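You operate a simulated robot arm through the tools that you are given. There is no shell and no other tool.

Carry out the task below with a simulated robot arm. There is one attempt and no reset: what you move stays moved.

TASK
Seat the carrots jar in the jar nest, take its ring off and wipe the lid.
Fine: ring in the ring dish, orange cloth back where it lay. What is to be rubbed or washed off counts as gone when no trace of it is left.
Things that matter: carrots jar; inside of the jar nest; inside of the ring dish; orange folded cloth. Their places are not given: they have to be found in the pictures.

Only the result counts: the job must be done as asked and must still hold three seconds after the hand-in. Knocking over, shifting, dropping, spilling or breaking anything else fails it. Lids that push on must go on centred and level and be pressed home; caps that screw on are set level and turned clockwise until they are tight. Flat cloth is picked up by pressing the open fingertips on it (5 to 10 N) and closing them slowly along it; thin cloth reads only 2 to 8 mm in the jaws.

THE ROBOT
A 6-joint arm with a fingered hand, fixed in place. Base frame: the origin is at the foot of the arm, x ahead of it, y to its left, z up. Lengths are in mm, angles in rad, forces in N, time in s.
With the tool pointing down near the work surface it reaches from about 300 to 780 mm from the base axis. Its first joint turns from -2.007 to 2.007 rad. Payload 4 kg.
The tool frame sits at the grasp point between the pads (the TCP): z along the fingers, y along the line on which they close. The tips reach 26 mm beyond it. Largest opening 164 mm; the body of the gripper starts 73 mm behind the TCP. The gripper is a hand of 5 fingers: y runs from the thumb to the fingers, the wrist lies at [0, 0, -239] in the tool frame, and closing takes about 1.5 s.
Orientation is told as [roll, pitch, yaw] about the base's x, y, z axes, in that order, counted from this pose: with the fingers straight down and closing along the base's y, the tool's x points along the base's -x, its y along +y and its z along -z.

THE INTERFACE
- The arm moves only by the tool apply_moves. Its argument "motion" is one flat list of numbers, 6 for each row, row after row: the shift along the base's x, y, z in mm, then the turn, a rotation vector about the base's x, y, z in rad. In form: [tx, ty, tz, rx, ry, rz, tx, ty, tz, rx, ry, rz, ...]. A call has 1 to 20 rows; each row is the pose to reach, as a shift and turn from the pose commanded when the call began. "jaw" is the opening, from 0 (shut) to 1 (fully open), set as the call begins (left out, the last holds). Rows are played at 5 a second. More than 50 mm and 0.15 rad between two rows, or a gripper value outside its range, and nothing of the call is played. A pose out of reach is approached as far as the arm can. The call stops where the force on the tool passes 40 N (or 10 N more than at its start, if that is more) or the arm is blocked; 0.2 s more then pass. Each finger travels about 45 mm/s and halts on what it meets, pressing with about 33 N; the grip force reading is that of the motor and also rises with nothing between the fingers. The clock runs only during rows and for 0.2 s after the last one: add rows that repeat a pose to give the fingers time. It gives the time, the measured TCP pose, the force on the tool (base axes), the opening and the grip force at its end, in the units of the frame above (readings bear some noise), with the torque about the TCP (base axes, N m) and any sound that the robot's microphone picked up.
- Cameras (640 x 400 px; columns grow to the right, rows downward): "scene" is fixed at [219.9, 652.4, 1684.6]; the picture's right is [-0.98, -0.19, 0.00], its down [-0.08, 0.43, -0.90] and it looks along [0.17, -0.88, -0.44] (base axes); focal length 360 px, centre (320, 200). "wrist" rides on the gripper at [50, -70, -93] in the tool frame; the picture's right is [0.81, 0.59, 0.00], its down [-0.43, 0.60, -0.68] and it looks along [-0.40, 0.55, 0.74] (tool axes); focal length 270 px, centre (320, 200).
- snapshot(camera): a new picture of that camera. The clock stands still meanwhile.
- slide_trunk(by): slides the trunk up (or, below 0, down) by that many mm; the arm rides with it, the base frame stays. It gives what a move gives, with no picture.
- move_fingers(finger1, finger2, finger3, finger4, thumb_bend): sets how far each is bent, from 0 (flat) to 1 (curled in); at 0.3 the hand is open as for a grip, at 0.7 the pads meet at the TCP. One left out holds its place. A second passes; each finger stops where it meets its share of the squeeze, and holds until it gets a number again. A gripper value or a shape takes the hand back. It gives what a move gives, with no picture; readings hold the bend of each and the force on the fingers (four entries, about 0 where the hand has none), thumb and palm.
- hand_shape(shape): the hand has 5 fingers and takes this shape, open, in about a second: jaw (thumb against the fingers, like two jaws); tri (thumb and two fingers); tip (a fingertip pinch); poke (one finger out to press); point (the index stretched); flat (the hand flat); cup (the hand cupped); fist (a fist). The gripper value then closes the fingers along that shape, each until it touches; the sizes above hold for jaw. It gives what a move gives, with no picture.
- probe_pixels(camera, pixels): for up to 12 pixels [column, row] of the newest picture of that camera ("zoom" is the newest enlarged one), the place [x, y, z] in the base frame of the surface seen there, good to about 2 mm. The clock stands still meanwhile.
- inspect(camera, box): a new picture of the part [left, top, right, bottom] of that camera's present view, enlarged. The clock stands still meanwhile.
- finish_job(): hands the job in; it is judged then, once.

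Open the gripper and draw the arm clear of the work before you hand the job in, unless the task says otherwise.

The tools are called after "Call:" as name(argument=value, ...) on one line, values as JSON. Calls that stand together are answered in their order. apply_moves: Moves the arm, as the interface text tells. Its arguments: {"type":"object","properties":{"motion":{"type":"array"},"jaw":{"type":"number"}},"required":["motion"]} The other tools are called the same way: slide_trunk (by) slides the trunk up or down; hand_shape (shape) gives the hand a shape; move_fingers (finger1, finger2, finger3, finger4, thumb_bend) moves the fingers one by one; snapshot (camera) takes a picture; probe_pixels (camera, pixels) gives the place of the surface under pixels of a picture; inspect (camera, box) takes an enlarged picture of a part of a camera's view; finish_job () hands the job in.

At the start:

```text
t: 0.0
position: [369.3, -363.3, 1250.2]
ee_rot: [0.0, 0.0, 0.0]
contact_force: [0.6, -0.7, -0.1]
moment: [0.02, -0.01, 0.01]
finger_gap: 163.8
gripper_force: 0.0
shape: jaw
bend: [0.3, 0.3, 0.3, 0.3, 0.3]
finger forces: [0.0, 0.1, 0.0, 0.0, 0.0, 0.0]
trunk travel left (down, up): [-875.0, 115.0]
```

scene: 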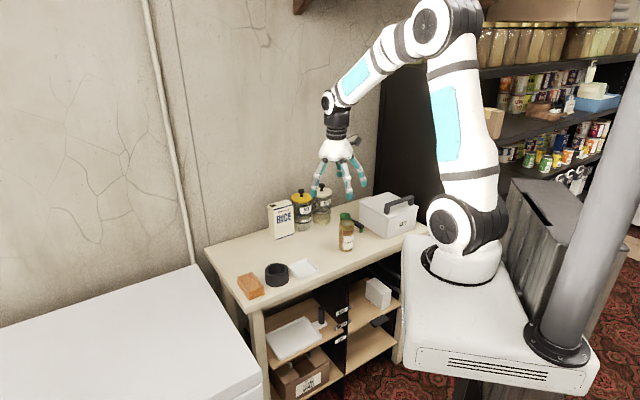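
wrist: 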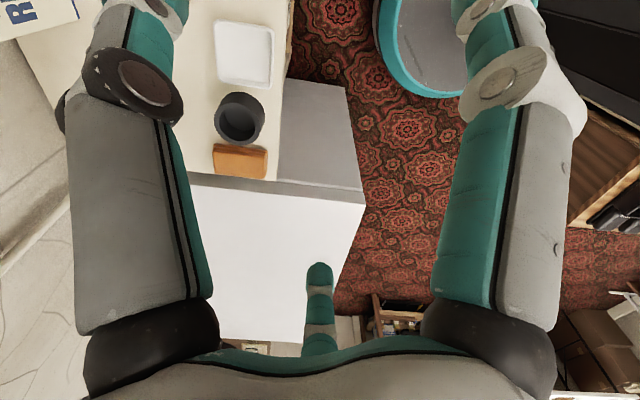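

The scene shows a table with an orange cloth near (250,286), a dark round nest at (276,274), a white dish at (303,268), and a jar at (346,232). I'll zoom in on these.

Call:
inspect(camera="scene", box=[220, 230, 340, 305])

Call:
inspect(camera="scene", box=[260, 170, 430, 276])

```text
5.33 times, centred on (280, 268) of scene
```

zoom: 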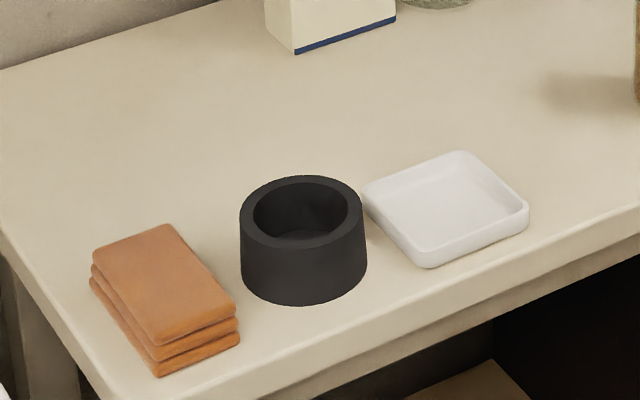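

```text
3.76 times, centred on (345, 223) of scene
```

zoom: 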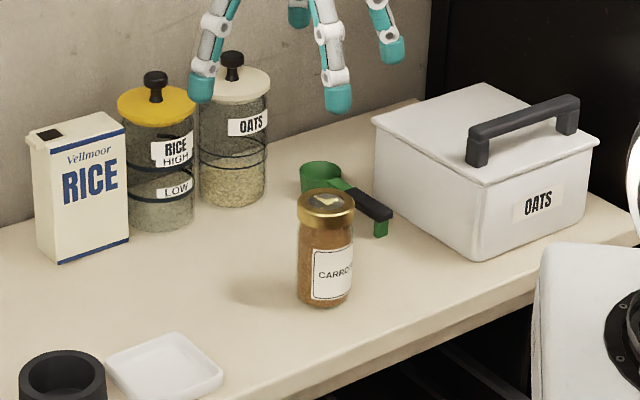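

The zoom shows the CARROTS jar at (325,250) zoomed, with a two-part lid and smudge on top. I'll probe points on this zoom first: jar lid, base, and neighbours.

Call:
probe_pixels(camera="zoom", pixels=[[326, 200], [302, 203], [352, 206], [326, 190], [326, 218], [326, 302], [305, 290], [347, 290], [325, 260], [320, 170], [370, 205], [382, 232]])

Call:
inspect(camera="scene", box=[325, 205, 373, 255])

```text
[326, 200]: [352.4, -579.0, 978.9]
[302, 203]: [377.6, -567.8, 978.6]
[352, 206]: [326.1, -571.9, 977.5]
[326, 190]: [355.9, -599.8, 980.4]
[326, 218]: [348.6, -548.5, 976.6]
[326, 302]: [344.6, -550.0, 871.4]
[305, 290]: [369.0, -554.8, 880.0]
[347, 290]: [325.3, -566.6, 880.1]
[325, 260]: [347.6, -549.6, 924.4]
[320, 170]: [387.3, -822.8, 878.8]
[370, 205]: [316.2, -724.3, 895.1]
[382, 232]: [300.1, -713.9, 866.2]
```

```text
8.00 times, centred on (349, 230) of scene
```

zoom: 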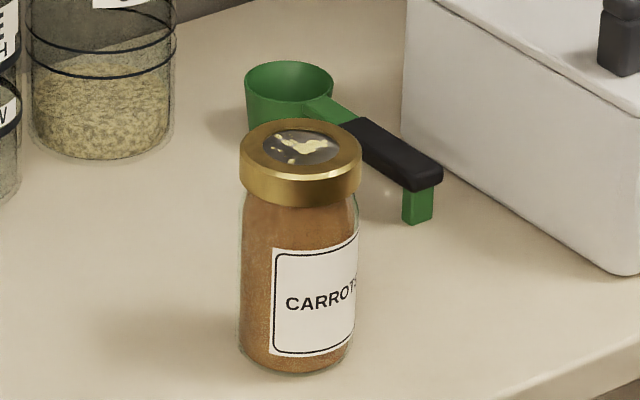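

The lid disc at (300,147) in the zoom carries a pale-yellow smear, with a gold ring around it. I'll probe lid details and the table.

Call:
probe_pixels(camera="zoom", pixels=[[300, 147], [300, 120], [300, 176], [242, 150], [360, 150], [300, 205], [250, 190], [352, 190], [200, 300], [450, 350], [310, 142], [275, 160]])

Call:
inspect(camera="scene", box=[232, 250, 322, 306])

```text
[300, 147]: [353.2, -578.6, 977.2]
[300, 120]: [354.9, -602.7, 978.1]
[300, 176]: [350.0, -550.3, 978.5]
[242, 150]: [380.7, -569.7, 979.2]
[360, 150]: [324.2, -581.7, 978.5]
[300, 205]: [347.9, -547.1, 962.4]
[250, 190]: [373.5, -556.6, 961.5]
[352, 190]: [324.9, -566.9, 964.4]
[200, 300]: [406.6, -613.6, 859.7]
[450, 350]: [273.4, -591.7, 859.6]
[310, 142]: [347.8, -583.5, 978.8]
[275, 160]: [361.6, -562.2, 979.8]
```

```text
7.11 times, centred on (277, 278) of scene
```

zoom: 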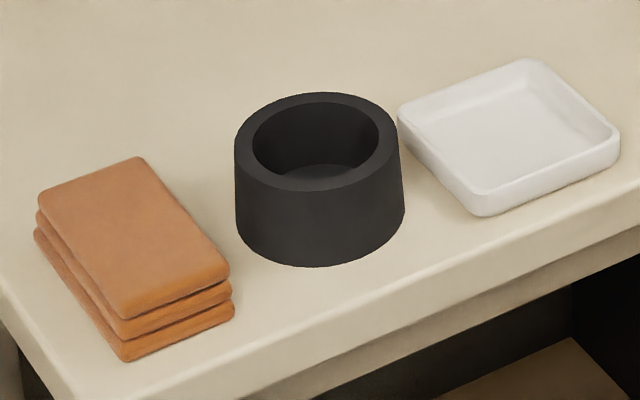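

Ring centre is about (352,-575), radius ~29, top z≈978.5, table z≈860. Now I probe the nest, dish and cloth on the newest zoom.

Call:
probe_pixels(camera="zoom", pixels=[[243, 140], [395, 140], [317, 96], [317, 186], [320, 178], [318, 170], [300, 165], [345, 165], [255, 140], [376, 140], [310, 104], [318, 264]])

Call:
probe_pixels(camera="zoom", pixels=[[402, 112], [526, 62], [617, 136], [485, 193], [510, 140], [430, 128], [525, 80], [595, 135], [490, 180], [480, 210], [400, 130], [460, 160]])

Call:
probe_pixels(camera="zoom", pixels=[[44, 196], [138, 160], [226, 268], [122, 314], [135, 240], [125, 358], [232, 318], [36, 236], [90, 180], [180, 290], [90, 260], [190, 220]])

```text
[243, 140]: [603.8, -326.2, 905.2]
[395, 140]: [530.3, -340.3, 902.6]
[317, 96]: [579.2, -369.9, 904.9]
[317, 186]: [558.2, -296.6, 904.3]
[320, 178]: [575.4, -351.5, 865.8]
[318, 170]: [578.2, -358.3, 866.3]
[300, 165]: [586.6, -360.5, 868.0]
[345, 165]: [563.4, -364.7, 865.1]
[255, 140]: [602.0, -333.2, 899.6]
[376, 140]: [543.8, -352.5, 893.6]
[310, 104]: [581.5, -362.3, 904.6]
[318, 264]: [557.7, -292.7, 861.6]
```

```text
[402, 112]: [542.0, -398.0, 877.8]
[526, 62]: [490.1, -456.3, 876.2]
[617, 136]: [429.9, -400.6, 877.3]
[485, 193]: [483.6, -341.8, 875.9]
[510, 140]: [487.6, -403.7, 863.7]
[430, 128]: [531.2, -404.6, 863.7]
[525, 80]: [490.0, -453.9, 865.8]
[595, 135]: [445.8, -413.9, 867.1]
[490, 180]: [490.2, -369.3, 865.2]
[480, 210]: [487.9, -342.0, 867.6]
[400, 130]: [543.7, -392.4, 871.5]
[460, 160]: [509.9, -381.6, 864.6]
```

```text
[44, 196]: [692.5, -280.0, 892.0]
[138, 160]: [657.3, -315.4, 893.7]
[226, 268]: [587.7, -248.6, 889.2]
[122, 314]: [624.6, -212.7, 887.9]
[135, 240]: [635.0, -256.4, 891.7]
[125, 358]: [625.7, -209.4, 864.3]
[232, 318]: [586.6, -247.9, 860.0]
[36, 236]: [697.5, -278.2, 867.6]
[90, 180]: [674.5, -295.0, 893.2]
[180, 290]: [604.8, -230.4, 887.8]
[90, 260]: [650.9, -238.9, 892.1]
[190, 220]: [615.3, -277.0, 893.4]
```

Nest centre ≈(567,-333), rim z≈904, floor z≈866; dish centre ≈(487,-400); cloth stack centre ≈(641,-264), about 50×96×32 mm with its long axis at ~-45°. Let me look at the hand closely to learn its finger layout and at the neighbours.

Call:
inspect(camera="scene", box=[290, 90, 386, 210])

Call:
inspect(camera="wrist", box=[0, 0, 640, 400])

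```text
3.33 times, centred on (338, 150) of scene
```

zoom: 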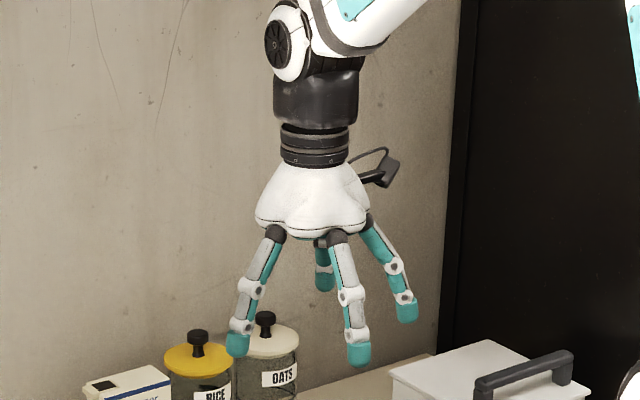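

```text
1.00 times, centred on (320, 200) of wrist (not enlarged: the box is as wide or as high as the picture)
```

zoom: 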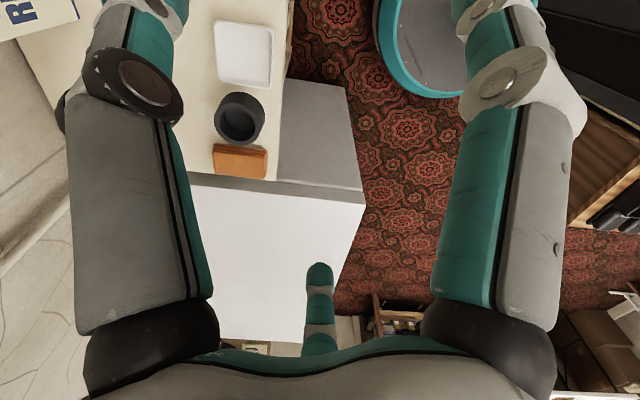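

The hand looks like a radial claw. I'll re-zoom on the hand in the scene camera and probe the fingertips for the layout relative to the TCP (369,-363,1250).

Call:
inspect(camera="scene", box=[290, 120, 386, 210])

Call:
probe_pixels(camera="wrist", pixels=[[320, 275], [130, 200], [150, 30], [530, 200], [500, 90], [480, 20], [320, 340]])

```text
4.44 times, centred on (338, 165) of scene
```

zoom: 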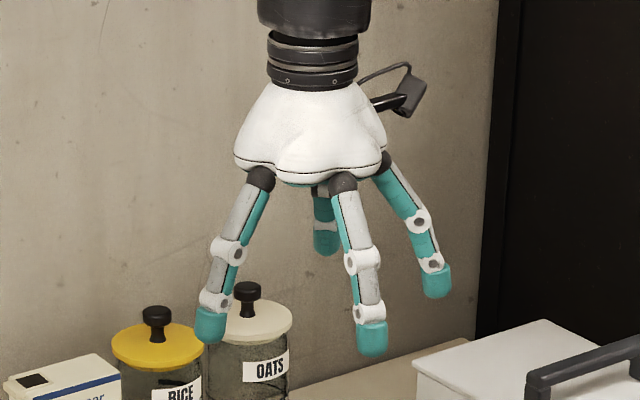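

```text
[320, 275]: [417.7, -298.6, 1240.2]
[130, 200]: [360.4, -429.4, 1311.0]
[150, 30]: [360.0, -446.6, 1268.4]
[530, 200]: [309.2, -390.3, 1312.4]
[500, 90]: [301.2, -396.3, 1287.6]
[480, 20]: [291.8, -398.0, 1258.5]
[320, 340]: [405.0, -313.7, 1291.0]
```

Fingertips sit at about -90°, 198°, 54°... around the TCP: a radial five-finger claw. Next I probe the neighbours of the jar (OATS box, scoop, canisters) for clearances.

Call:
inspect(camera="scene", box=[310, 180, 430, 255])

```text
5.33 times, centred on (370, 218) of scene
```

zoom: 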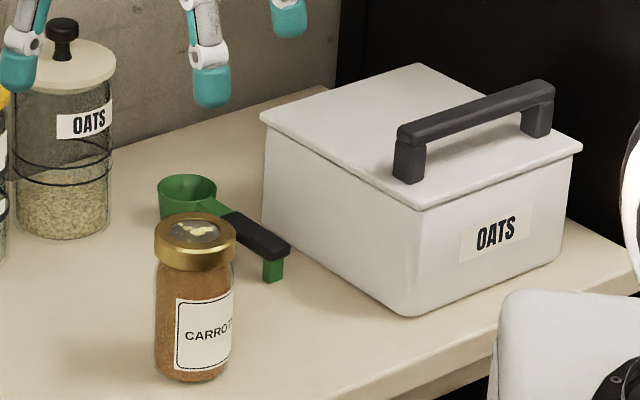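

The box's near-left corner is at (410,310) zoomed, its lid edge at (420,210). Probing the box, scoop, canisters and table edge.

Call:
probe_pixels(camera="zoom", pixels=[[405, 312], [420, 206], [265, 118], [300, 230], [418, 66], [576, 148], [285, 245], [270, 278], [215, 190], [160, 190], [300, 395], [90, 60]])

```text
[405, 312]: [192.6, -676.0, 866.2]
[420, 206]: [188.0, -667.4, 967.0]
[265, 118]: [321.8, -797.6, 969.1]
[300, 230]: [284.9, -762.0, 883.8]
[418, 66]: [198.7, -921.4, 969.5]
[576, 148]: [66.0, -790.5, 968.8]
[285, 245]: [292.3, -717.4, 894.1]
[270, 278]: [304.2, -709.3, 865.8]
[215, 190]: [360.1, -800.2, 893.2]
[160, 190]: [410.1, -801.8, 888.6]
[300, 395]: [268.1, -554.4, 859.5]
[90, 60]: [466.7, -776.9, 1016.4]
```

The box edge is ~180 mm from the jar, plenty of room. I move above the jar to (352,-575,1130) and look with the wrist camera.

Call:
apply_moves(motion=[-2, -26, -15, 0, 0, 0, -4, -53, -30, 0, 0, 0, -6, -80, -45, 0, 0, 0, -8, -106, -60, 0, 0, 0, -11, -133, -75, 0, 0, 0, -13, -160, -90, 0, 0, 0, -15, -186, -105, 0, 0, 0, -17, -212, -120, 0, 0, 0, -17, -212, -120, 0, 0, 0], jaw=1)

Call:
snapshot(camera="wrist")

Call:
snapshot(camera="scene")

```text
t: 2.0
position: [352.0, -574.1, 1132.8]
ee_rot: [0.0, 0.0, 0.0]
contact_force: [-0.2, 0.4, -0.5]
moment: [-0.03, -0.02, 0.03]
finger_gap: 164.3
gripper_force: 0.1
shape: jaw
bend: [0.3, 0.3, 0.3, 0.3, 0.3]
finger forces: [0.0, 0.1, 0.0, 0.0, 0.1, 0.1]
trunk travel left (down, up): [-875.0, 115.0]
```

```text
taken
```

wrist: 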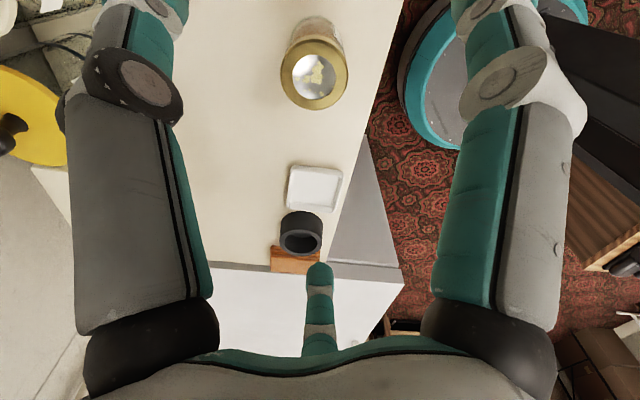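

```text
taken
```

scene: 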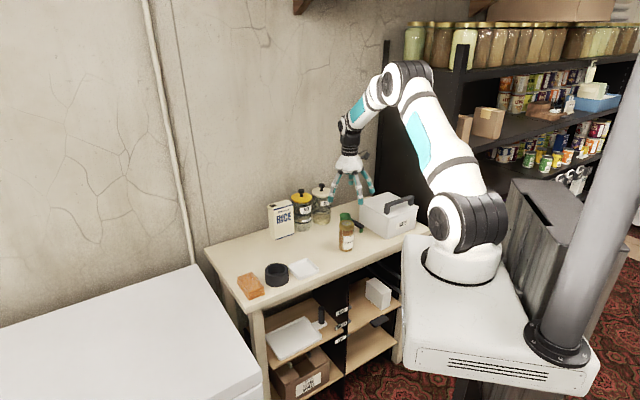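

The wrist camera sees the lid at (314,75), with ring edges around. I zoom and probe it to refine the jar centre.

Call:
inspect(camera="wrist", box=[260, 10, 370, 120])

```text
3.64 times, centred on (315, 65) of wrist
```

zoom: 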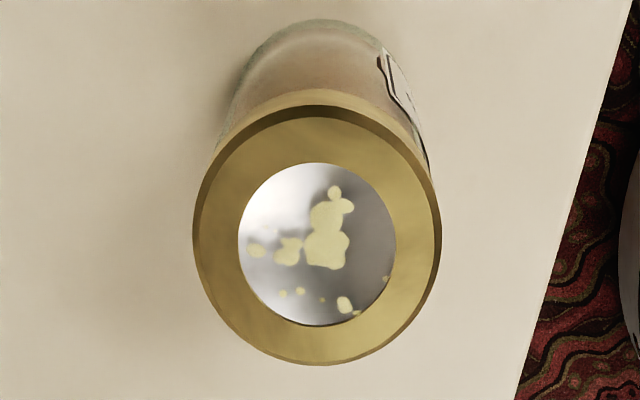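

The lid smear is clearly visible: several yellow spots on the silver disc. Probing the ring's edges for the centre.

Call:
probe_pixels(camera="zoom", pixels=[[203, 235], [432, 235], [317, 122], [317, 354], [317, 243], [242, 243], [392, 243], [317, 167], [317, 322], [232, 160], [402, 160], [402, 320]])

```text
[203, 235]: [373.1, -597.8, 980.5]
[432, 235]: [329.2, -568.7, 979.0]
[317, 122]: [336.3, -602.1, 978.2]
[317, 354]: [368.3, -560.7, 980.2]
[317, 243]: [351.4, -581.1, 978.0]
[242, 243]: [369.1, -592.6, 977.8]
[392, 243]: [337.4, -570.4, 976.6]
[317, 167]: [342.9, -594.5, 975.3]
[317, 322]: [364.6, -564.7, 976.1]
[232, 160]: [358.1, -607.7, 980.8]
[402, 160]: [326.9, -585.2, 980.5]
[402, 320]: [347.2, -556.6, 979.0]
```

Combining both cameras, the jar centre is ≈(352.5,-578.5). I descend around the jar body to TCP z≈937 with the hand open, stopping part-way to check.

Call:
apply_moves(motion=[0, -3, -25, 0, 0, 0, 0, -3, -50, 0, 0, 0, 0, -3, -75, 0, 0, 0, 0, -3, -100, 0, 0, 0, 0, -3, -125, 0, 0, 0, 0, -3, -150, 0, 0, 0, 0, -3, -150, 0, 0, 0])

Call:
inspect(camera="scene", box=[300, 150, 396, 260])

Call:
snapshot(camera="wrist")

```text
t: 3.6
position: [352.2, -577.5, 979.6]
ee_rot: [0.001, 0.0, 0.0]
contact_force: [0.0, -0.5, 1.0]
moment: [0.0, 0.01, -0.04]
finger_gap: 164.0
gripper_force: 0.2
shape: jaw
bend: [0.3, 0.3, 0.3, 0.3, 0.3]
finger forces: [0.0, 0.0, 0.1, 0.1, 0.0, 0.1]
trunk travel left (down, up): [-875.0, 115.0]
```

```text
3.64 times, centred on (348, 205) of scene
```

zoom: 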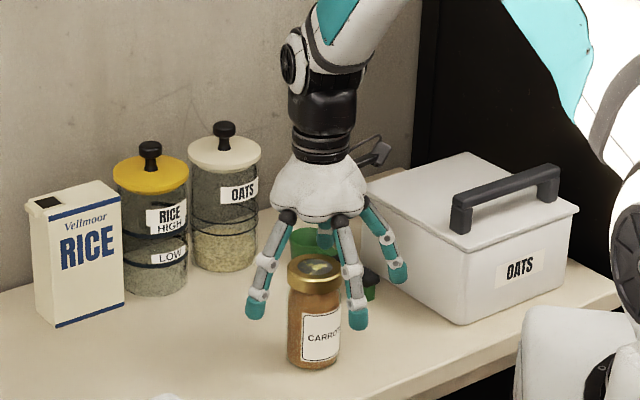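

```text
taken
```

wrist: 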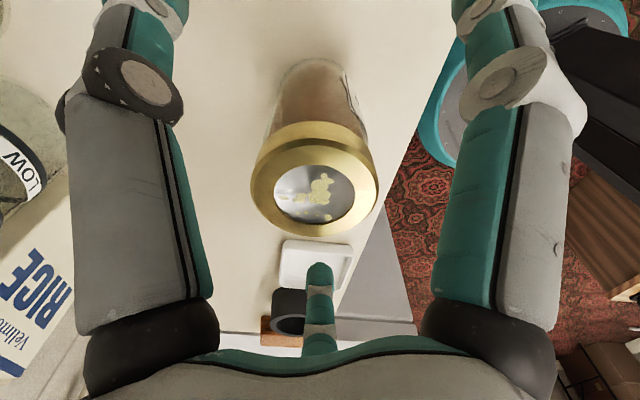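

Tips are near lid height around the jar. I probe visible fingertips and jar in this wrist picture and the scene zoom to verify the hand surrounds the jar evenly.

Call:
probe_pixels(camera="zoom", pixels=[[256, 305], [358, 318], [398, 270], [315, 265], [262, 260], [352, 280], [325, 238], [290, 280], [341, 285]])

Call:
probe_pixels(camera="wrist", pixels=[[320, 275], [150, 30], [480, 20], [314, 193], [256, 180], [375, 180], [314, 140], [314, 234], [275, 193], [352, 193], [314, 168], [314, 220]])

```text
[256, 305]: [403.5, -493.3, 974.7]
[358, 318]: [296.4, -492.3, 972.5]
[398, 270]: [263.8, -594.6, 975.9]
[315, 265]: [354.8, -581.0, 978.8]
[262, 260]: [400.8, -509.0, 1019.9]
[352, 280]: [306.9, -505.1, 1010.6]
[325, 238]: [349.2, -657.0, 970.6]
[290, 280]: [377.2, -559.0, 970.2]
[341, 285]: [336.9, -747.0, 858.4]
```

```text
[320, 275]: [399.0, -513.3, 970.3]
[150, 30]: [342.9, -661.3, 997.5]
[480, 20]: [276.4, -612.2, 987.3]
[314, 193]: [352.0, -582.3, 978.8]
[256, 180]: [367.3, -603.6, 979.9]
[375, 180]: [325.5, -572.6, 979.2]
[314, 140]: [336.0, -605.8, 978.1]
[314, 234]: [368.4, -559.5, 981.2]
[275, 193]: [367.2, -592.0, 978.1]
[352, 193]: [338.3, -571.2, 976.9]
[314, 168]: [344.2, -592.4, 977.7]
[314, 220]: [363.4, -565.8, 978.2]
```

Four fingers are seen at offsets (51,85), (-56,86), (-88,-16), (-3,-79) from the TCP; I don't see one toward +x. I zoom tightly to check whether a fifth exists there before closing.

Call:
inspect(camera="scene", box=[318, 185, 374, 245])

Call:
inspect(camera="wrist", box=[160, 100, 480, 300])

```text
6.67 times, centred on (346, 215) of scene
```

zoom: 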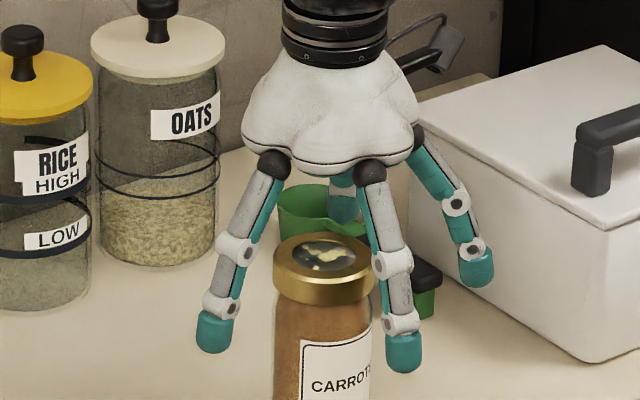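

```text
2.00 times, centred on (320, 200) of wrist
```

zoom: 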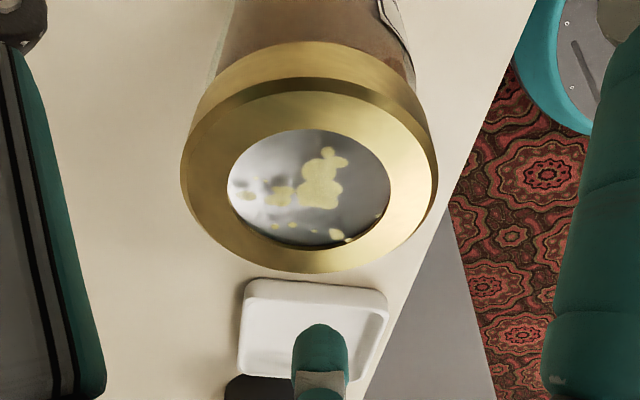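

The hand surrounds the jar with clearance. I descend 43 mm more to put the pads on the jar body below the ring, then close onto it.

Call:
apply_moves(motion=[0, -1, -15, 0, 0, 0, 0, -1, -30, 0, 0, 0, 0, -1, -43, 0, 0, 0, 0, -1, -43, 0, 0, 0])

Call:
inspect(camera="scene", box=[318, 195, 374, 255])

```text
t: 4.6
position: [351.2, -579.4, 935.5]
ee_rot: [-0.002, 0.001, -0.001]
contact_force: [1.1, 0.7, 0.1]
moment: [-0.01, -0.02, 0.0]
finger_gap: 163.6
gripper_force: 0.0
shape: jaw
bend: [0.3, 0.3, 0.3, 0.3, 0.3]
finger forces: [0.0, 0.0, 0.0, 0.0, 0.0, 0.0]
trunk travel left (down, up): [-875.0, 115.0]
```

```text
6.67 times, centred on (346, 225) of scene
```

zoom: 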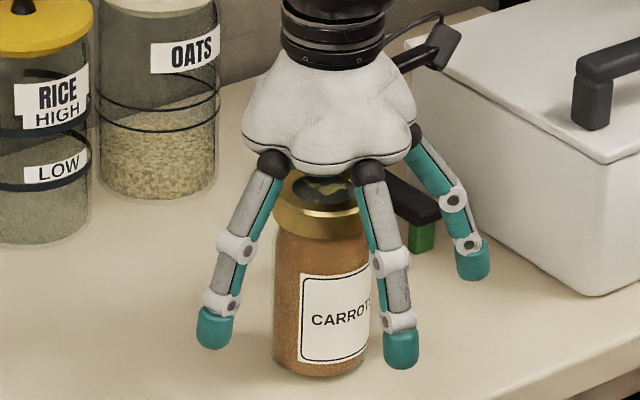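

The jar stands between the fingers, free of contact. Closing the jaw on the jar body over 2 s.

Call:
apply_moves(motion=[0, 0, 0, 0, 0, 0, 0, 0, 0, 0, 0, 0, 0, 0, 0, 0, 0, 0, 0, 0, 0, 0, 0, 0, 0, 0, 0, 0, 0, 0, 0, 0, 0, 0, 0, 0, 0, 0, 0, 0, 0, 0, 0, 0, 0, 0, 0, 0, 0, 0, 0, 0, 0, 0, 0, 0, 0, 0, 0, 0, 0, 0, 0, 0, 0, 0], jaw=0)

Call:
inspect(camera="scene", box=[318, 195, 374, 255])

Call:
snapshot(camera="wrist")

```text
t: 7.0
position: [351.0, -580.1, 935.5]
ee_rot: [0.001, -0.002, -0.001]
contact_force: [-0.4, -1.1, 0.0]
moment: [0.01, 0.02, -0.01]
finger_gap: 53.4
gripper_force: 32.9
shape: jaw
bend: [0.47, 0.47, 0.46, 0.45, 0.7]
finger forces: [29.4, 29.3, 29.6, 29.2, 29.9, 0.1]
trunk travel left (down, up): [-875.0, 115.0]
```

```text
6.67 times, centred on (346, 225) of scene
```

zoom: 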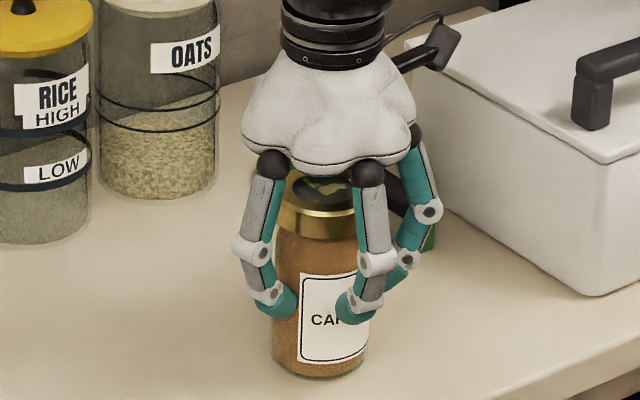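

```text
taken
```

wrist: 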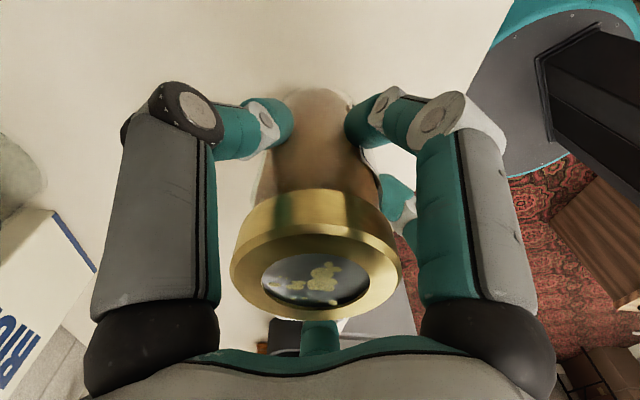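

All five fingers read ~29 N on the jar; grip seems firm. I lift gently 40 mm and check that the jar comes along upright.

Call:
apply_moves(motion=[0, 0, 5, 0, 0, 0, 0, 0, 10, 0, 0, 0, 0, 0, 20, 0, 0, 0, 0, 0, 30, 0, 0, 0, 0, 0, 40, 0, 0, 0, 0, 0, 40, 0, 0, 0])

Call:
inspect(camera="scene", box=[318, 185, 374, 245])

```text
t: 8.4
position: [352.5, -580.4, 978.5]
ee_rot: [0.002, -0.001, -0.002]
contact_force: [0.2, -0.5, -4.5]
moment: [0.03, 0.0, -0.03]
finger_gap: 53.9
gripper_force: 33.3
shape: jaw
bend: [0.47, 0.47, 0.46, 0.45, 0.7]
finger forces: [29.4, 29.3, 29.8, 29.2, 29.7, 0.0]
trunk travel left (down, up): [-875.0, 115.0]
```

```text
6.67 times, centred on (346, 215) of scene
```

zoom: 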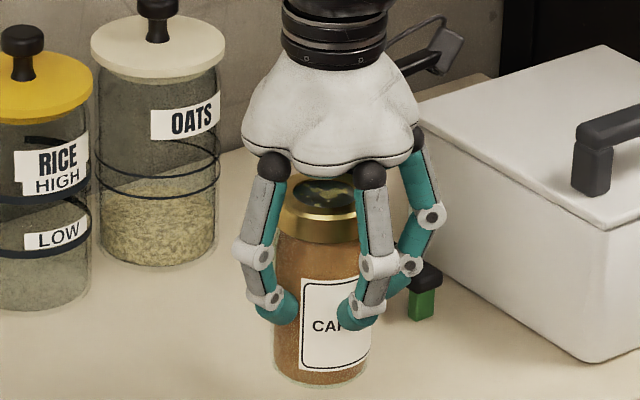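

The jar is lifted (≈4.5 N weight). I zoom on the lid in the wrist view to measure the jar's axis relative to the TCP.

Call:
inspect(camera="wrist", box=[220, 80, 420, 330])

```text
1.60 times, centred on (320, 205) of wrist
```

zoom: 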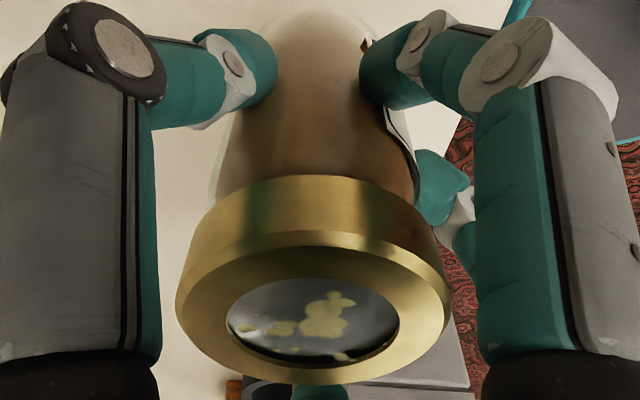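

Call:
probe_pixels(camera="zoom", pixels=[[183, 300], [442, 300], [313, 252], [313, 378], [228, 322], [400, 322], [313, 278], [313, 364], [225, 265], [400, 265], [200, 345], [425, 345]])

Call:
inspect(camera="scene", box=[328, 205, 364, 245])

```text
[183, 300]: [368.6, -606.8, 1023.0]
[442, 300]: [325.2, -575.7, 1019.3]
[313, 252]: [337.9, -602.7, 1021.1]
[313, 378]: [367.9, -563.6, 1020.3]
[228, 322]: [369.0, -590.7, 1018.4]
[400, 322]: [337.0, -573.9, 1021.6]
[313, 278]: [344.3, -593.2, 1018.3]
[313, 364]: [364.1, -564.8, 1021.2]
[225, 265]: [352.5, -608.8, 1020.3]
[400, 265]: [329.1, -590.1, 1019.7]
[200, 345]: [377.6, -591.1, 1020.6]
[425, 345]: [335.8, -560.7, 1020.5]
```

```text
10.00 times, centred on (346, 225) of scene
```

zoom: 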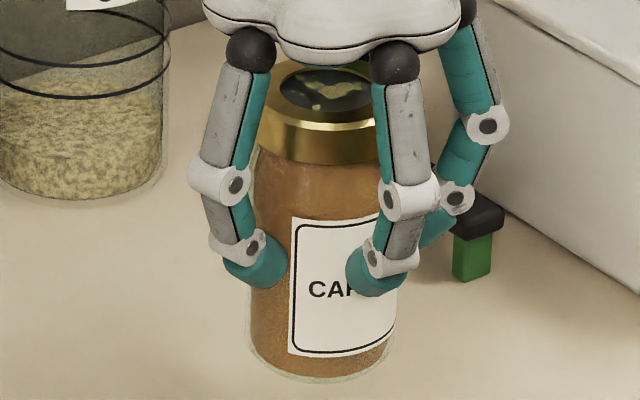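

Wrist camera puts the jar axis at about (352.5,-583), lid z≈1020. I cross-check with the scene zoom.

Call:
probe_pixels(camera="zoom", pixels=[[320, 93], [280, 95], [368, 90], [325, 68], [320, 118], [252, 200], [320, 200], [255, 330], [320, 330], [385, 330], [315, 370], [300, 150]])

```text
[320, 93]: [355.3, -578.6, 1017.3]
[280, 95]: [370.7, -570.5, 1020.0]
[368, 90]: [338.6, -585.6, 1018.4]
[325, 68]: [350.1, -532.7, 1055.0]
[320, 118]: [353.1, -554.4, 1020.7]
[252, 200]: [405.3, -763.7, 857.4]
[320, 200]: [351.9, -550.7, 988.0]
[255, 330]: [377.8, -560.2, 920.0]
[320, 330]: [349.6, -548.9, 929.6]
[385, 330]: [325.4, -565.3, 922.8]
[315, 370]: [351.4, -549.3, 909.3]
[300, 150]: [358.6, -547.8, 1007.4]
```

Scene camera: jar axis ≈(354,-578.7) vs commanded TCP (352.3,-579.3), so it is centred in the hand. The nest centre in the same camera is (568,-333.2), so I lift 60 mm and shift by (214,245.5) to hover above the nest.

Call:
apply_moves(motion=[0, 0, 20, 0, 0, 0, 0, 0, 40, 0, 0, 0, 0, 0, 60, 0, 0, 0, 18, 20, 60, 0, 0, 0, 36, 41, 60, 0, 0, 0, 56, 65, 60, 0, 0, 0, 78, 90, 60, 0, 0, 0, 100, 115, 60, 0, 0, 0, 122, 140, 60, 0, 0, 0, 144, 165, 60, 0, 0, 0, 164, 188, 60, 0, 0, 0, 182, 209, 60, 0, 0, 0, 196, 225, 60, 0, 0, 0, 207, 237.5, 60, 0, 0, 0, 214, 245.5, 60, 0, 0, 0, 214, 245.5, 60, 0, 0, 0, 214, 245.5, 60, 0, 0, 0])

Call:
snapshot(camera="scene")

Call:
inspect(camera="scene", box=[240, 220, 320, 300])

```text
t: 12.0
position: [564.8, -333.3, 1037.6]
ee_rot: [0.0, 0.0, 0.0]
contact_force: [0.1, -0.3, -3.8]
moment: [0.0, 0.02, 0.02]
finger_gap: 53.5
gripper_force: 33.5
shape: jaw
bend: [0.47, 0.47, 0.46, 0.45, 0.7]
finger forces: [29.5, 29.2, 30.0, 29.2, 29.9, 0.0]
trunk travel left (down, up): [-875.0, 115.0]
```

```text
taken
```

scene: 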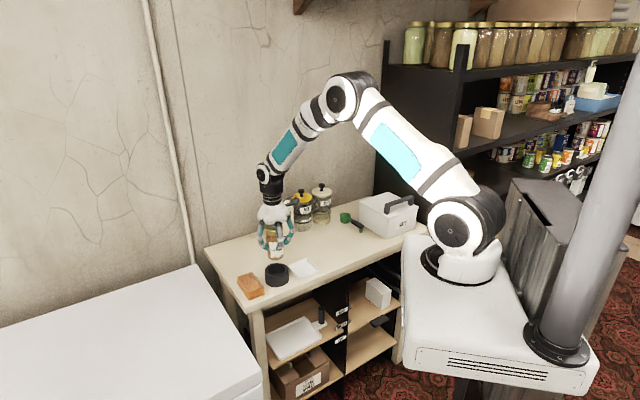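

```text
5.00 times, centred on (280, 260) of scene
```

zoom: 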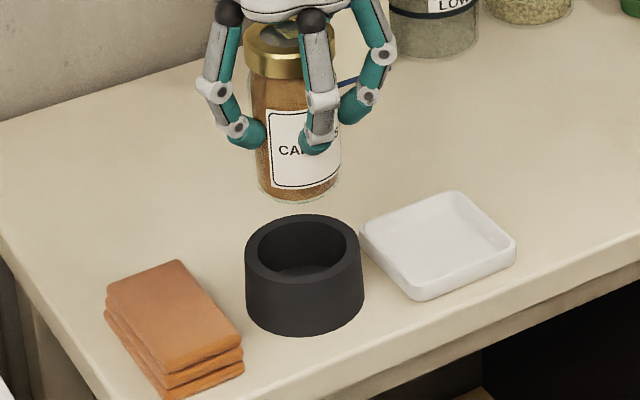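

The jar hangs over the nest in the zoom: jar edges cols ~252–341, nest ~246–364. I probe both to compare axis positions.

Call:
probe_pixels(camera="zoom", pixels=[[297, 190], [297, 175], [260, 175], [335, 175], [297, 165], [270, 40], [322, 30], [250, 55], [334, 45], [285, 62], [290, 90]])

Call:
probe_pixels(camera="zoom", pixels=[[251, 250], [357, 250], [304, 218], [304, 280], [265, 225], [340, 225], [265, 274], [345, 274], [304, 330], [304, 300], [255, 262], [353, 262]])

```text
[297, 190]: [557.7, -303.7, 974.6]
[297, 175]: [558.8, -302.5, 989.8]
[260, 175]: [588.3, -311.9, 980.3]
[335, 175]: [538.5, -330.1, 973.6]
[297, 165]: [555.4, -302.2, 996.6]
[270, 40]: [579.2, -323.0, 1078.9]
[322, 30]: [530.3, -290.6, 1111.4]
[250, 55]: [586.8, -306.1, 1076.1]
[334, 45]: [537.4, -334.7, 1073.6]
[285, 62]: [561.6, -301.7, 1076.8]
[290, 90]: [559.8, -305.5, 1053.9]
```

```text
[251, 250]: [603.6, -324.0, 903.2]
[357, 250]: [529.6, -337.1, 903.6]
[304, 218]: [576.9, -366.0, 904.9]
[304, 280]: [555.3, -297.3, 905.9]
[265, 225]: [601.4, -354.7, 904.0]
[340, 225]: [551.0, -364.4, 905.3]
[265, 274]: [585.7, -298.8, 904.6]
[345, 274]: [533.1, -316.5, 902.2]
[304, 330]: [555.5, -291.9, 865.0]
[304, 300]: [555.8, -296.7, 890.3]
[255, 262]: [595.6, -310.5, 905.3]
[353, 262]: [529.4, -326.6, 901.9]
```

Jar axis ≈(567,-330.5), nest ≈(567.3,-332.5): close. I lower 46 mm so the jar bottom is just above the rim and look again.

Call:
apply_moves(motion=[0, -0.5, -15, 0, 0, 0, 0, -1, -30, 0, 0, 0, 0, -1, -40, 0, 0, 0, 0, -1, -47, 0, 0, 0, 0, -1, -47, 0, 0, 0])

Call:
inspect(camera="scene", box=[254, 240, 300, 290])

Call:
snapshot(camera="wrist")

```text
t: 13.2
position: [565.4, -335.3, 988.7]
ee_rot: [0.001, -0.001, 0.001]
contact_force: [-0.3, 0.3, -4.2]
moment: [-0.04, 0.02, -0.03]
finger_gap: 53.5
gripper_force: 33.5
shape: jaw
bend: [0.47, 0.47, 0.46, 0.45, 0.7]
finger forces: [29.5, 29.3, 29.9, 29.2, 29.9, 0.0]
trunk travel left (down, up): [-875.0, 115.0]
```

```text
8.00 times, centred on (277, 265) of scene
```

zoom: 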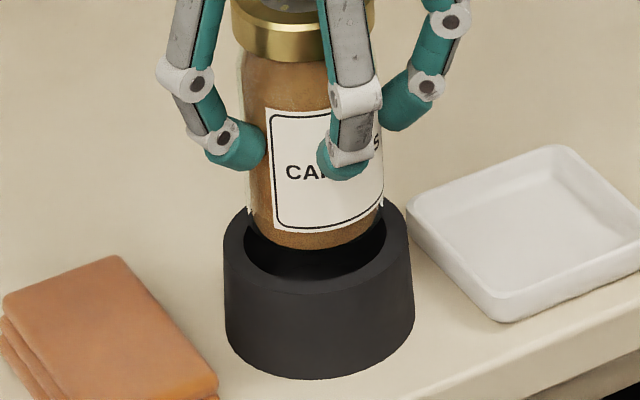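

```text
taken
```

wrist: 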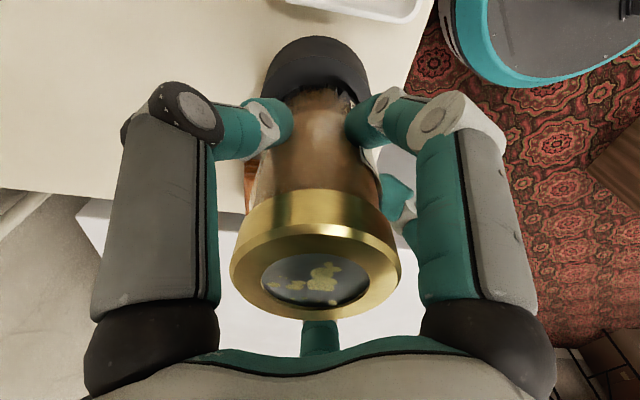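

Horizontally aligned (jar cols 247–384, nest inner 244–387). Depth is less clear, so I probe the jar's lower front and the rim's points.

Call:
probe_pixels(camera="zoom", pixels=[[315, 240], [315, 225], [315, 245], [315, 200], [316, 286], [316, 300], [316, 340], [316, 372], [240, 215], [395, 215], [230, 240], [405, 245]])

Call:
inspect(camera="scene", box=[266, 254, 290, 280])

```text
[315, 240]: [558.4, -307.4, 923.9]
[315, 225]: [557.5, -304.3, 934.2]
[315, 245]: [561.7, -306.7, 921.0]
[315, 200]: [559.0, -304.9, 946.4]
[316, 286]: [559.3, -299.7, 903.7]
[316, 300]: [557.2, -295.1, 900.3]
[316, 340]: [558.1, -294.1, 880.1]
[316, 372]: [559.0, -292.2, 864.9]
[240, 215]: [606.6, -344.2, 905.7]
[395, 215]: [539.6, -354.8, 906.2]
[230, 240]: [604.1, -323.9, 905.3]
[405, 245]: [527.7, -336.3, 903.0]
```

```text
15.38 times, centred on (278, 267) of scene
```

zoom: 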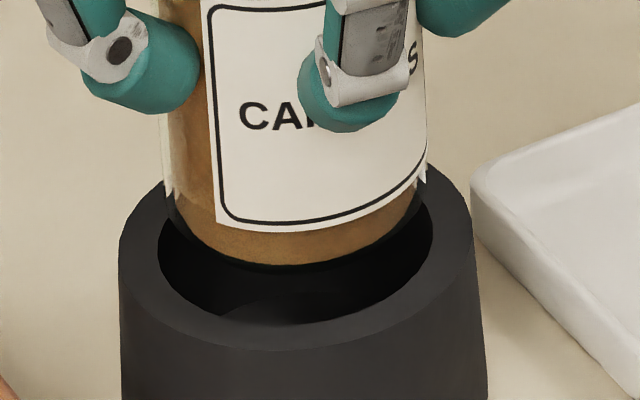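

Both axes agree within ~1–2 mm (jar ≈(567.9,-332.4), nest ≈(568,-332)). I lower slowly in 2 mm rows and watch the force.

Call:
apply_moves(motion=[0, 0, -2, 0, 0, 0, 0, 0, -4, 0, 0, 0, 0, 0, -6, 0, 0, 0, 0, 0, -8, 0, 0, 0, 0, 0, -10, 0, 0, 0, 0, 0, -12, 0, 0, 0, 0, 0, -12, 0, 0, 0])

Call:
inspect(camera="scene", box=[266, 254, 290, 280])

```text
t: 14.8
position: [566.1, -335.7, 977.4]
ee_rot: [-0.002, 0.001, 0.001]
contact_force: [-0.6, -0.4, -3.9]
moment: [0.01, 0.01, -0.01]
finger_gap: 53.6
gripper_force: 33.2
shape: jaw
bend: [0.47, 0.47, 0.46, 0.45, 0.7]
finger forces: [29.5, 29.3, 29.9, 29.2, 29.9, 0.0]
trunk travel left (down, up): [-875.0, 115.0]
```

```text
15.38 times, centred on (278, 267) of scene
```

zoom: 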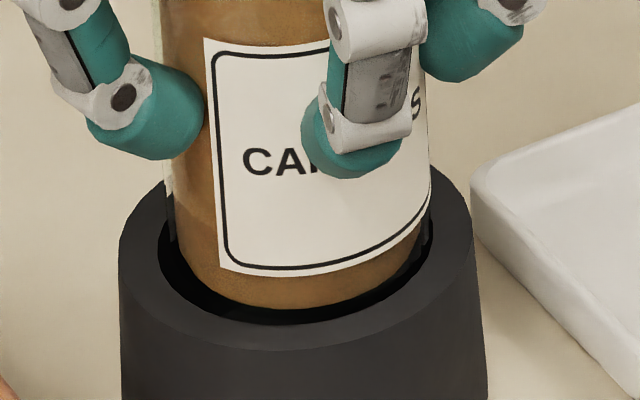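

The jar bottom has entered the nest with no contact force. I continue lowering 28 mm.

Call:
apply_moves(motion=[0, 0, -3, 0, 0, 0, 0, 0, -6, 0, 0, 0, 0, 0, -9, 0, 0, 0, 0, 0, -12, 0, 0, 0, 0, 0, -15, 0, 0, 0, 0, 0, -18, 0, 0, 0, 0, 0, -21, 0, 0, 0, 0, 0, -24, 0, 0, 0, 0, 0, -28, 0, 0, 0, 0, 0, -28, 0, 0, 0])

Call:
inspect(camera="scene", box=[256, 244, 296, 284])

```text
t: 17.0
position: [565.9, -334.3, 949.5]
ee_rot: [0.0, 0.0, 0.0]
contact_force: [0.1, -0.4, -4.1]
moment: [0.0, 0.0, 0.0]
finger_gap: 53.5
gripper_force: 33.3
shape: jaw
bend: [0.47, 0.47, 0.46, 0.45, 0.7]
finger forces: [29.5, 29.3, 30.0, 29.3, 29.9, 0.0]
trunk travel left (down, up): [-875.0, 115.0]
```

```text
10.00 times, centred on (276, 264) of scene
```

zoom: 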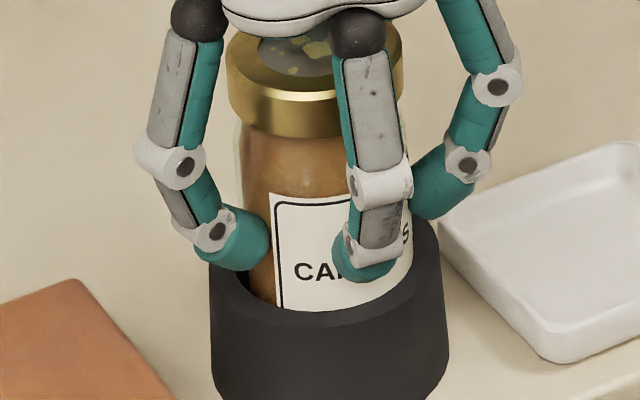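

Still free (only jar weight). I lower the last ~7 mm in 1 mm rows until contact is felt.

Call:
apply_moves(motion=[0, 0, -1, 0, 0, 0, 0, 0, -2, 0, 0, 0, 0, 0, -3, 0, 0, 0, 0, 0, -4, 0, 0, 0, 0, 0, -5, 0, 0, 0, 0, 0, -5, 0, 0, 0])

```text
t: 18.4
position: [565.8, -334.6, 945.4]
ee_rot: [-0.001, 0.0, -0.003]
contact_force: [0.7, -1.0, -3.4]
moment: [0.01, 0.05, 0.02]
finger_gap: 53.6
gripper_force: 33.4
shape: jaw
bend: [0.47, 0.47, 0.46, 0.45, 0.7]
finger forces: [29.5, 29.2, 30.0, 29.2, 29.9, 0.1]
trunk travel left (down, up): [-875.0, 115.0]
```

Still about the jar's weight only (-3.4 N). Another few millimetres in 1 mm rows.

Call:
apply_moves(motion=[0, 0, -1, 0, 0, 0, 0, 0, -2, 0, 0, 0, 0, 0, -3, 0, 0, 0, 0, 0, -3, 0, 0, 0])

```text
t: 19.4
position: [567.1, -335.9, 942.2]
ee_rot: [0.001, 0.001, 0.0]
contact_force: [0.0, 0.2, -4.0]
moment: [-0.03, 0.02, 0.0]
finger_gap: 54.0
gripper_force: 33.5
shape: jaw
bend: [0.47, 0.47, 0.46, 0.45, 0.7]
finger forces: [29.6, 29.3, 30.0, 29.4, 29.9, 0.0]
trunk travel left (down, up): [-875.0, 115.0]
```

No contact yet; jar bottom should be ~865. I check the picture and go on 2 mm more.

Call:
apply_moves(motion=[0, 0, -0.7, 0, 0, 0, 0, 0, -1.4, 0, 0, 0, 0, 0, -2, 0, 0, 0, 0, 0, -2, 0, 0, 0])

Call:
inspect(camera="scene", box=[256, 244, 296, 284])

```text
t: 20.4
position: [566.3, -336.0, 941.0]
ee_rot: [-0.001, -0.001, 0.0]
contact_force: [-1.5, -1.0, 8.8]
moment: [-0.03, 0.07, -0.02]
finger_gap: 53.5
gripper_force: 33.3
shape: jaw
bend: [0.47, 0.47, 0.46, 0.45, 0.7]
finger forces: [30.1, 30.2, 30.3, 29.7, 30.8, 0.0]
trunk travel left (down, up): [-875.0, 115.0]
```

```text
10.00 times, centred on (276, 264) of scene
```

zoom: 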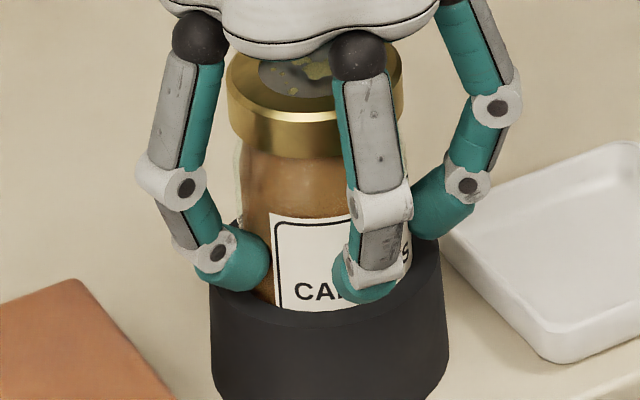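

Force reversed to +8.8 N: the jar rests on the nest floor. I open the hand in place and then raise it clear.

Call:
apply_moves(motion=[0, 0, 0.8, 0, 0, 0, 0, 0, 0.8, 0, 0, 0, 0, 0, 0.8, 0, 0, 0, 0, 0, 0.8, 0, 0, 0, 0, 0, 0.8, 0, 0, 0, 0, 0, 0.8, 0, 0, 0, 0, 0, 0.8, 0, 0, 0, 0, 0, 0.8, 0, 0, 0], jaw=1)

Call:
inspect(camera="scene", box=[246, 230, 306, 290])

```text
t: 22.2
position: [567.0, -335.2, 942.4]
ee_rot: [-0.001, 0.002, 0.001]
contact_force: [0.0, -0.7, -0.2]
moment: [-0.02, 0.01, 0.01]
finger_gap: 164.1
gripper_force: 0.0
shape: jaw
bend: [0.3, 0.3, 0.3, 0.3, 0.3]
finger forces: [0.1, 0.0, 0.0, 0.0, 0.0, 0.1]
trunk travel left (down, up): [-875.0, 115.0]
```

```text
6.67 times, centred on (276, 260) of scene
```

zoom: 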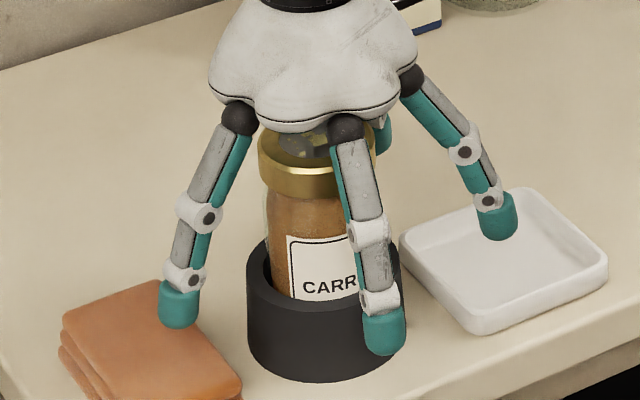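

The hand is open and free (gap 164, force ~0). I raise 49 mm so the fingertips come level with the ring (z≈964–982), then pre-rotate the hand clockwise by 1.5 rad to gain unscrewing travel.

Call:
apply_moves(motion=[0, 0, 16, 0, 0, 0, 0, 0, 32, 0, 0, 0, 0, 0, 48, 0, 0, 0, 0, 0, 48, 0, 0, -0.14, 0, 0, 48, 0, 0, -0.28, 0, 0, 48, 0, 0, -0.42, 0, 0, 48, 0, 0, -0.56, 0, 0, 48, 0, 0, -0.7, 0, 0, 48, 0, 0, -0.84, 0, 0, 48, 0, 0, -0.98, 0, 0, 48, 0, 0, -1.12, 0, 0, 48, 0, 0, -1.26, 0, 0, 48, 0, 0, -1.4, 0, 0, 48, 0, 0, -1.5, 0, 0, 48, 0, 0, -1.5])

Call:
snapshot(camera="scene")

Call:
snapshot(camera="wrist")

Call:
inspect(camera="scene", box=[246, 225, 306, 285])

```text
t: 25.4
position: [566.3, -334.4, 989.5]
ee_rot: [0.0, 0.0, -1.501]
contact_force: [0.2, -0.4, -0.7]
moment: [-0.02, -0.03, -0.03]
finger_gap: 164.1
gripper_force: 0.1
shape: jaw
bend: [0.3, 0.3, 0.3, 0.3, 0.3]
finger forces: [0.0, 0.0, 0.0, 0.0, 0.0, 0.0]
trunk travel left (down, up): [-875.0, 115.0]
```

```text
taken
```

scene: 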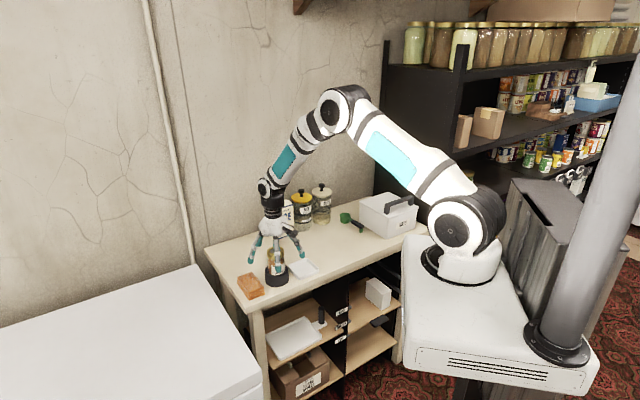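

```text
taken
```

wrist: 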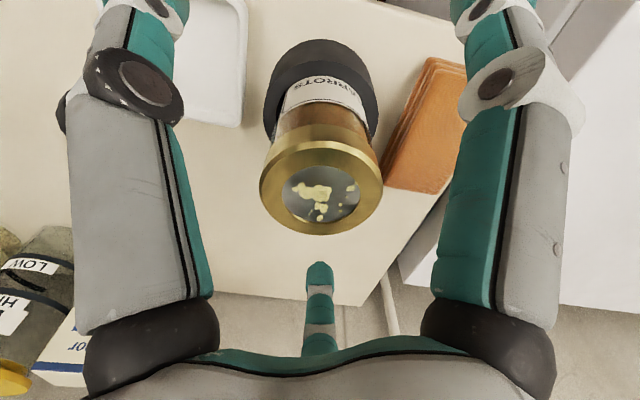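

```text
6.67 times, centred on (276, 255) of scene
```

zoom: 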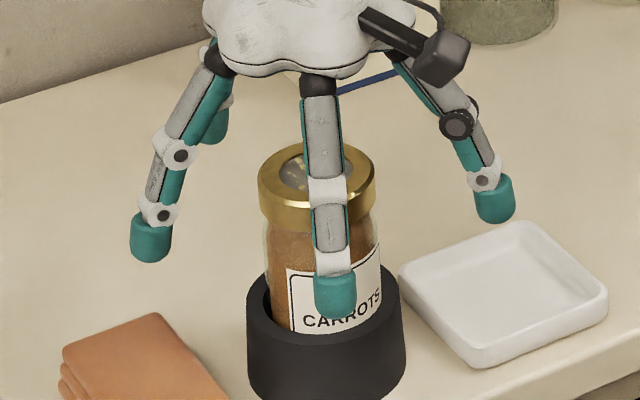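

The jar sits upright in the nest. I probe the ring's top and bottom edge heights in this zoom.

Call:
probe_pixels(camera="zoom", pixels=[[270, 165], [360, 165], [355, 190], [268, 180], [285, 205], [285, 218], [285, 226], [365, 205], [285, 232], [355, 225], [290, 320], [288, 300]])

Call:
inspect(camera="wrist", box=[240, 120, 400, 250])

```text
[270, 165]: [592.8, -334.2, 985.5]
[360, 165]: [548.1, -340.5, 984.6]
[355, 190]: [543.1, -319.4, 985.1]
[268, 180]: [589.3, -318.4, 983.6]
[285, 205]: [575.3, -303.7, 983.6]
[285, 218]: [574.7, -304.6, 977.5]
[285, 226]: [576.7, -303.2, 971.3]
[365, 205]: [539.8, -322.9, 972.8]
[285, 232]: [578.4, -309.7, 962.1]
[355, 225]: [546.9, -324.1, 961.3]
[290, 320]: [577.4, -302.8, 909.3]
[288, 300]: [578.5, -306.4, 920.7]
```

```text
3.08 times, centred on (320, 185) of wrist
```

zoom: 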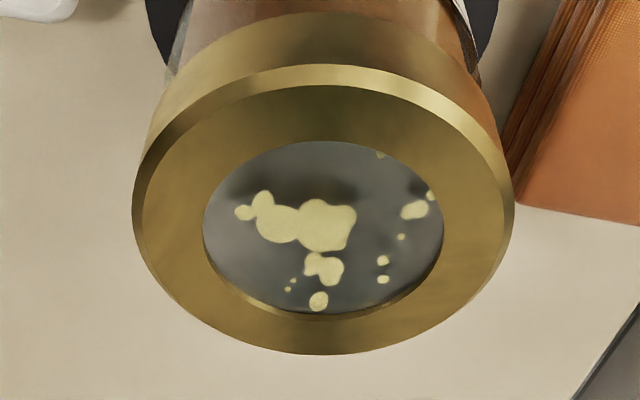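

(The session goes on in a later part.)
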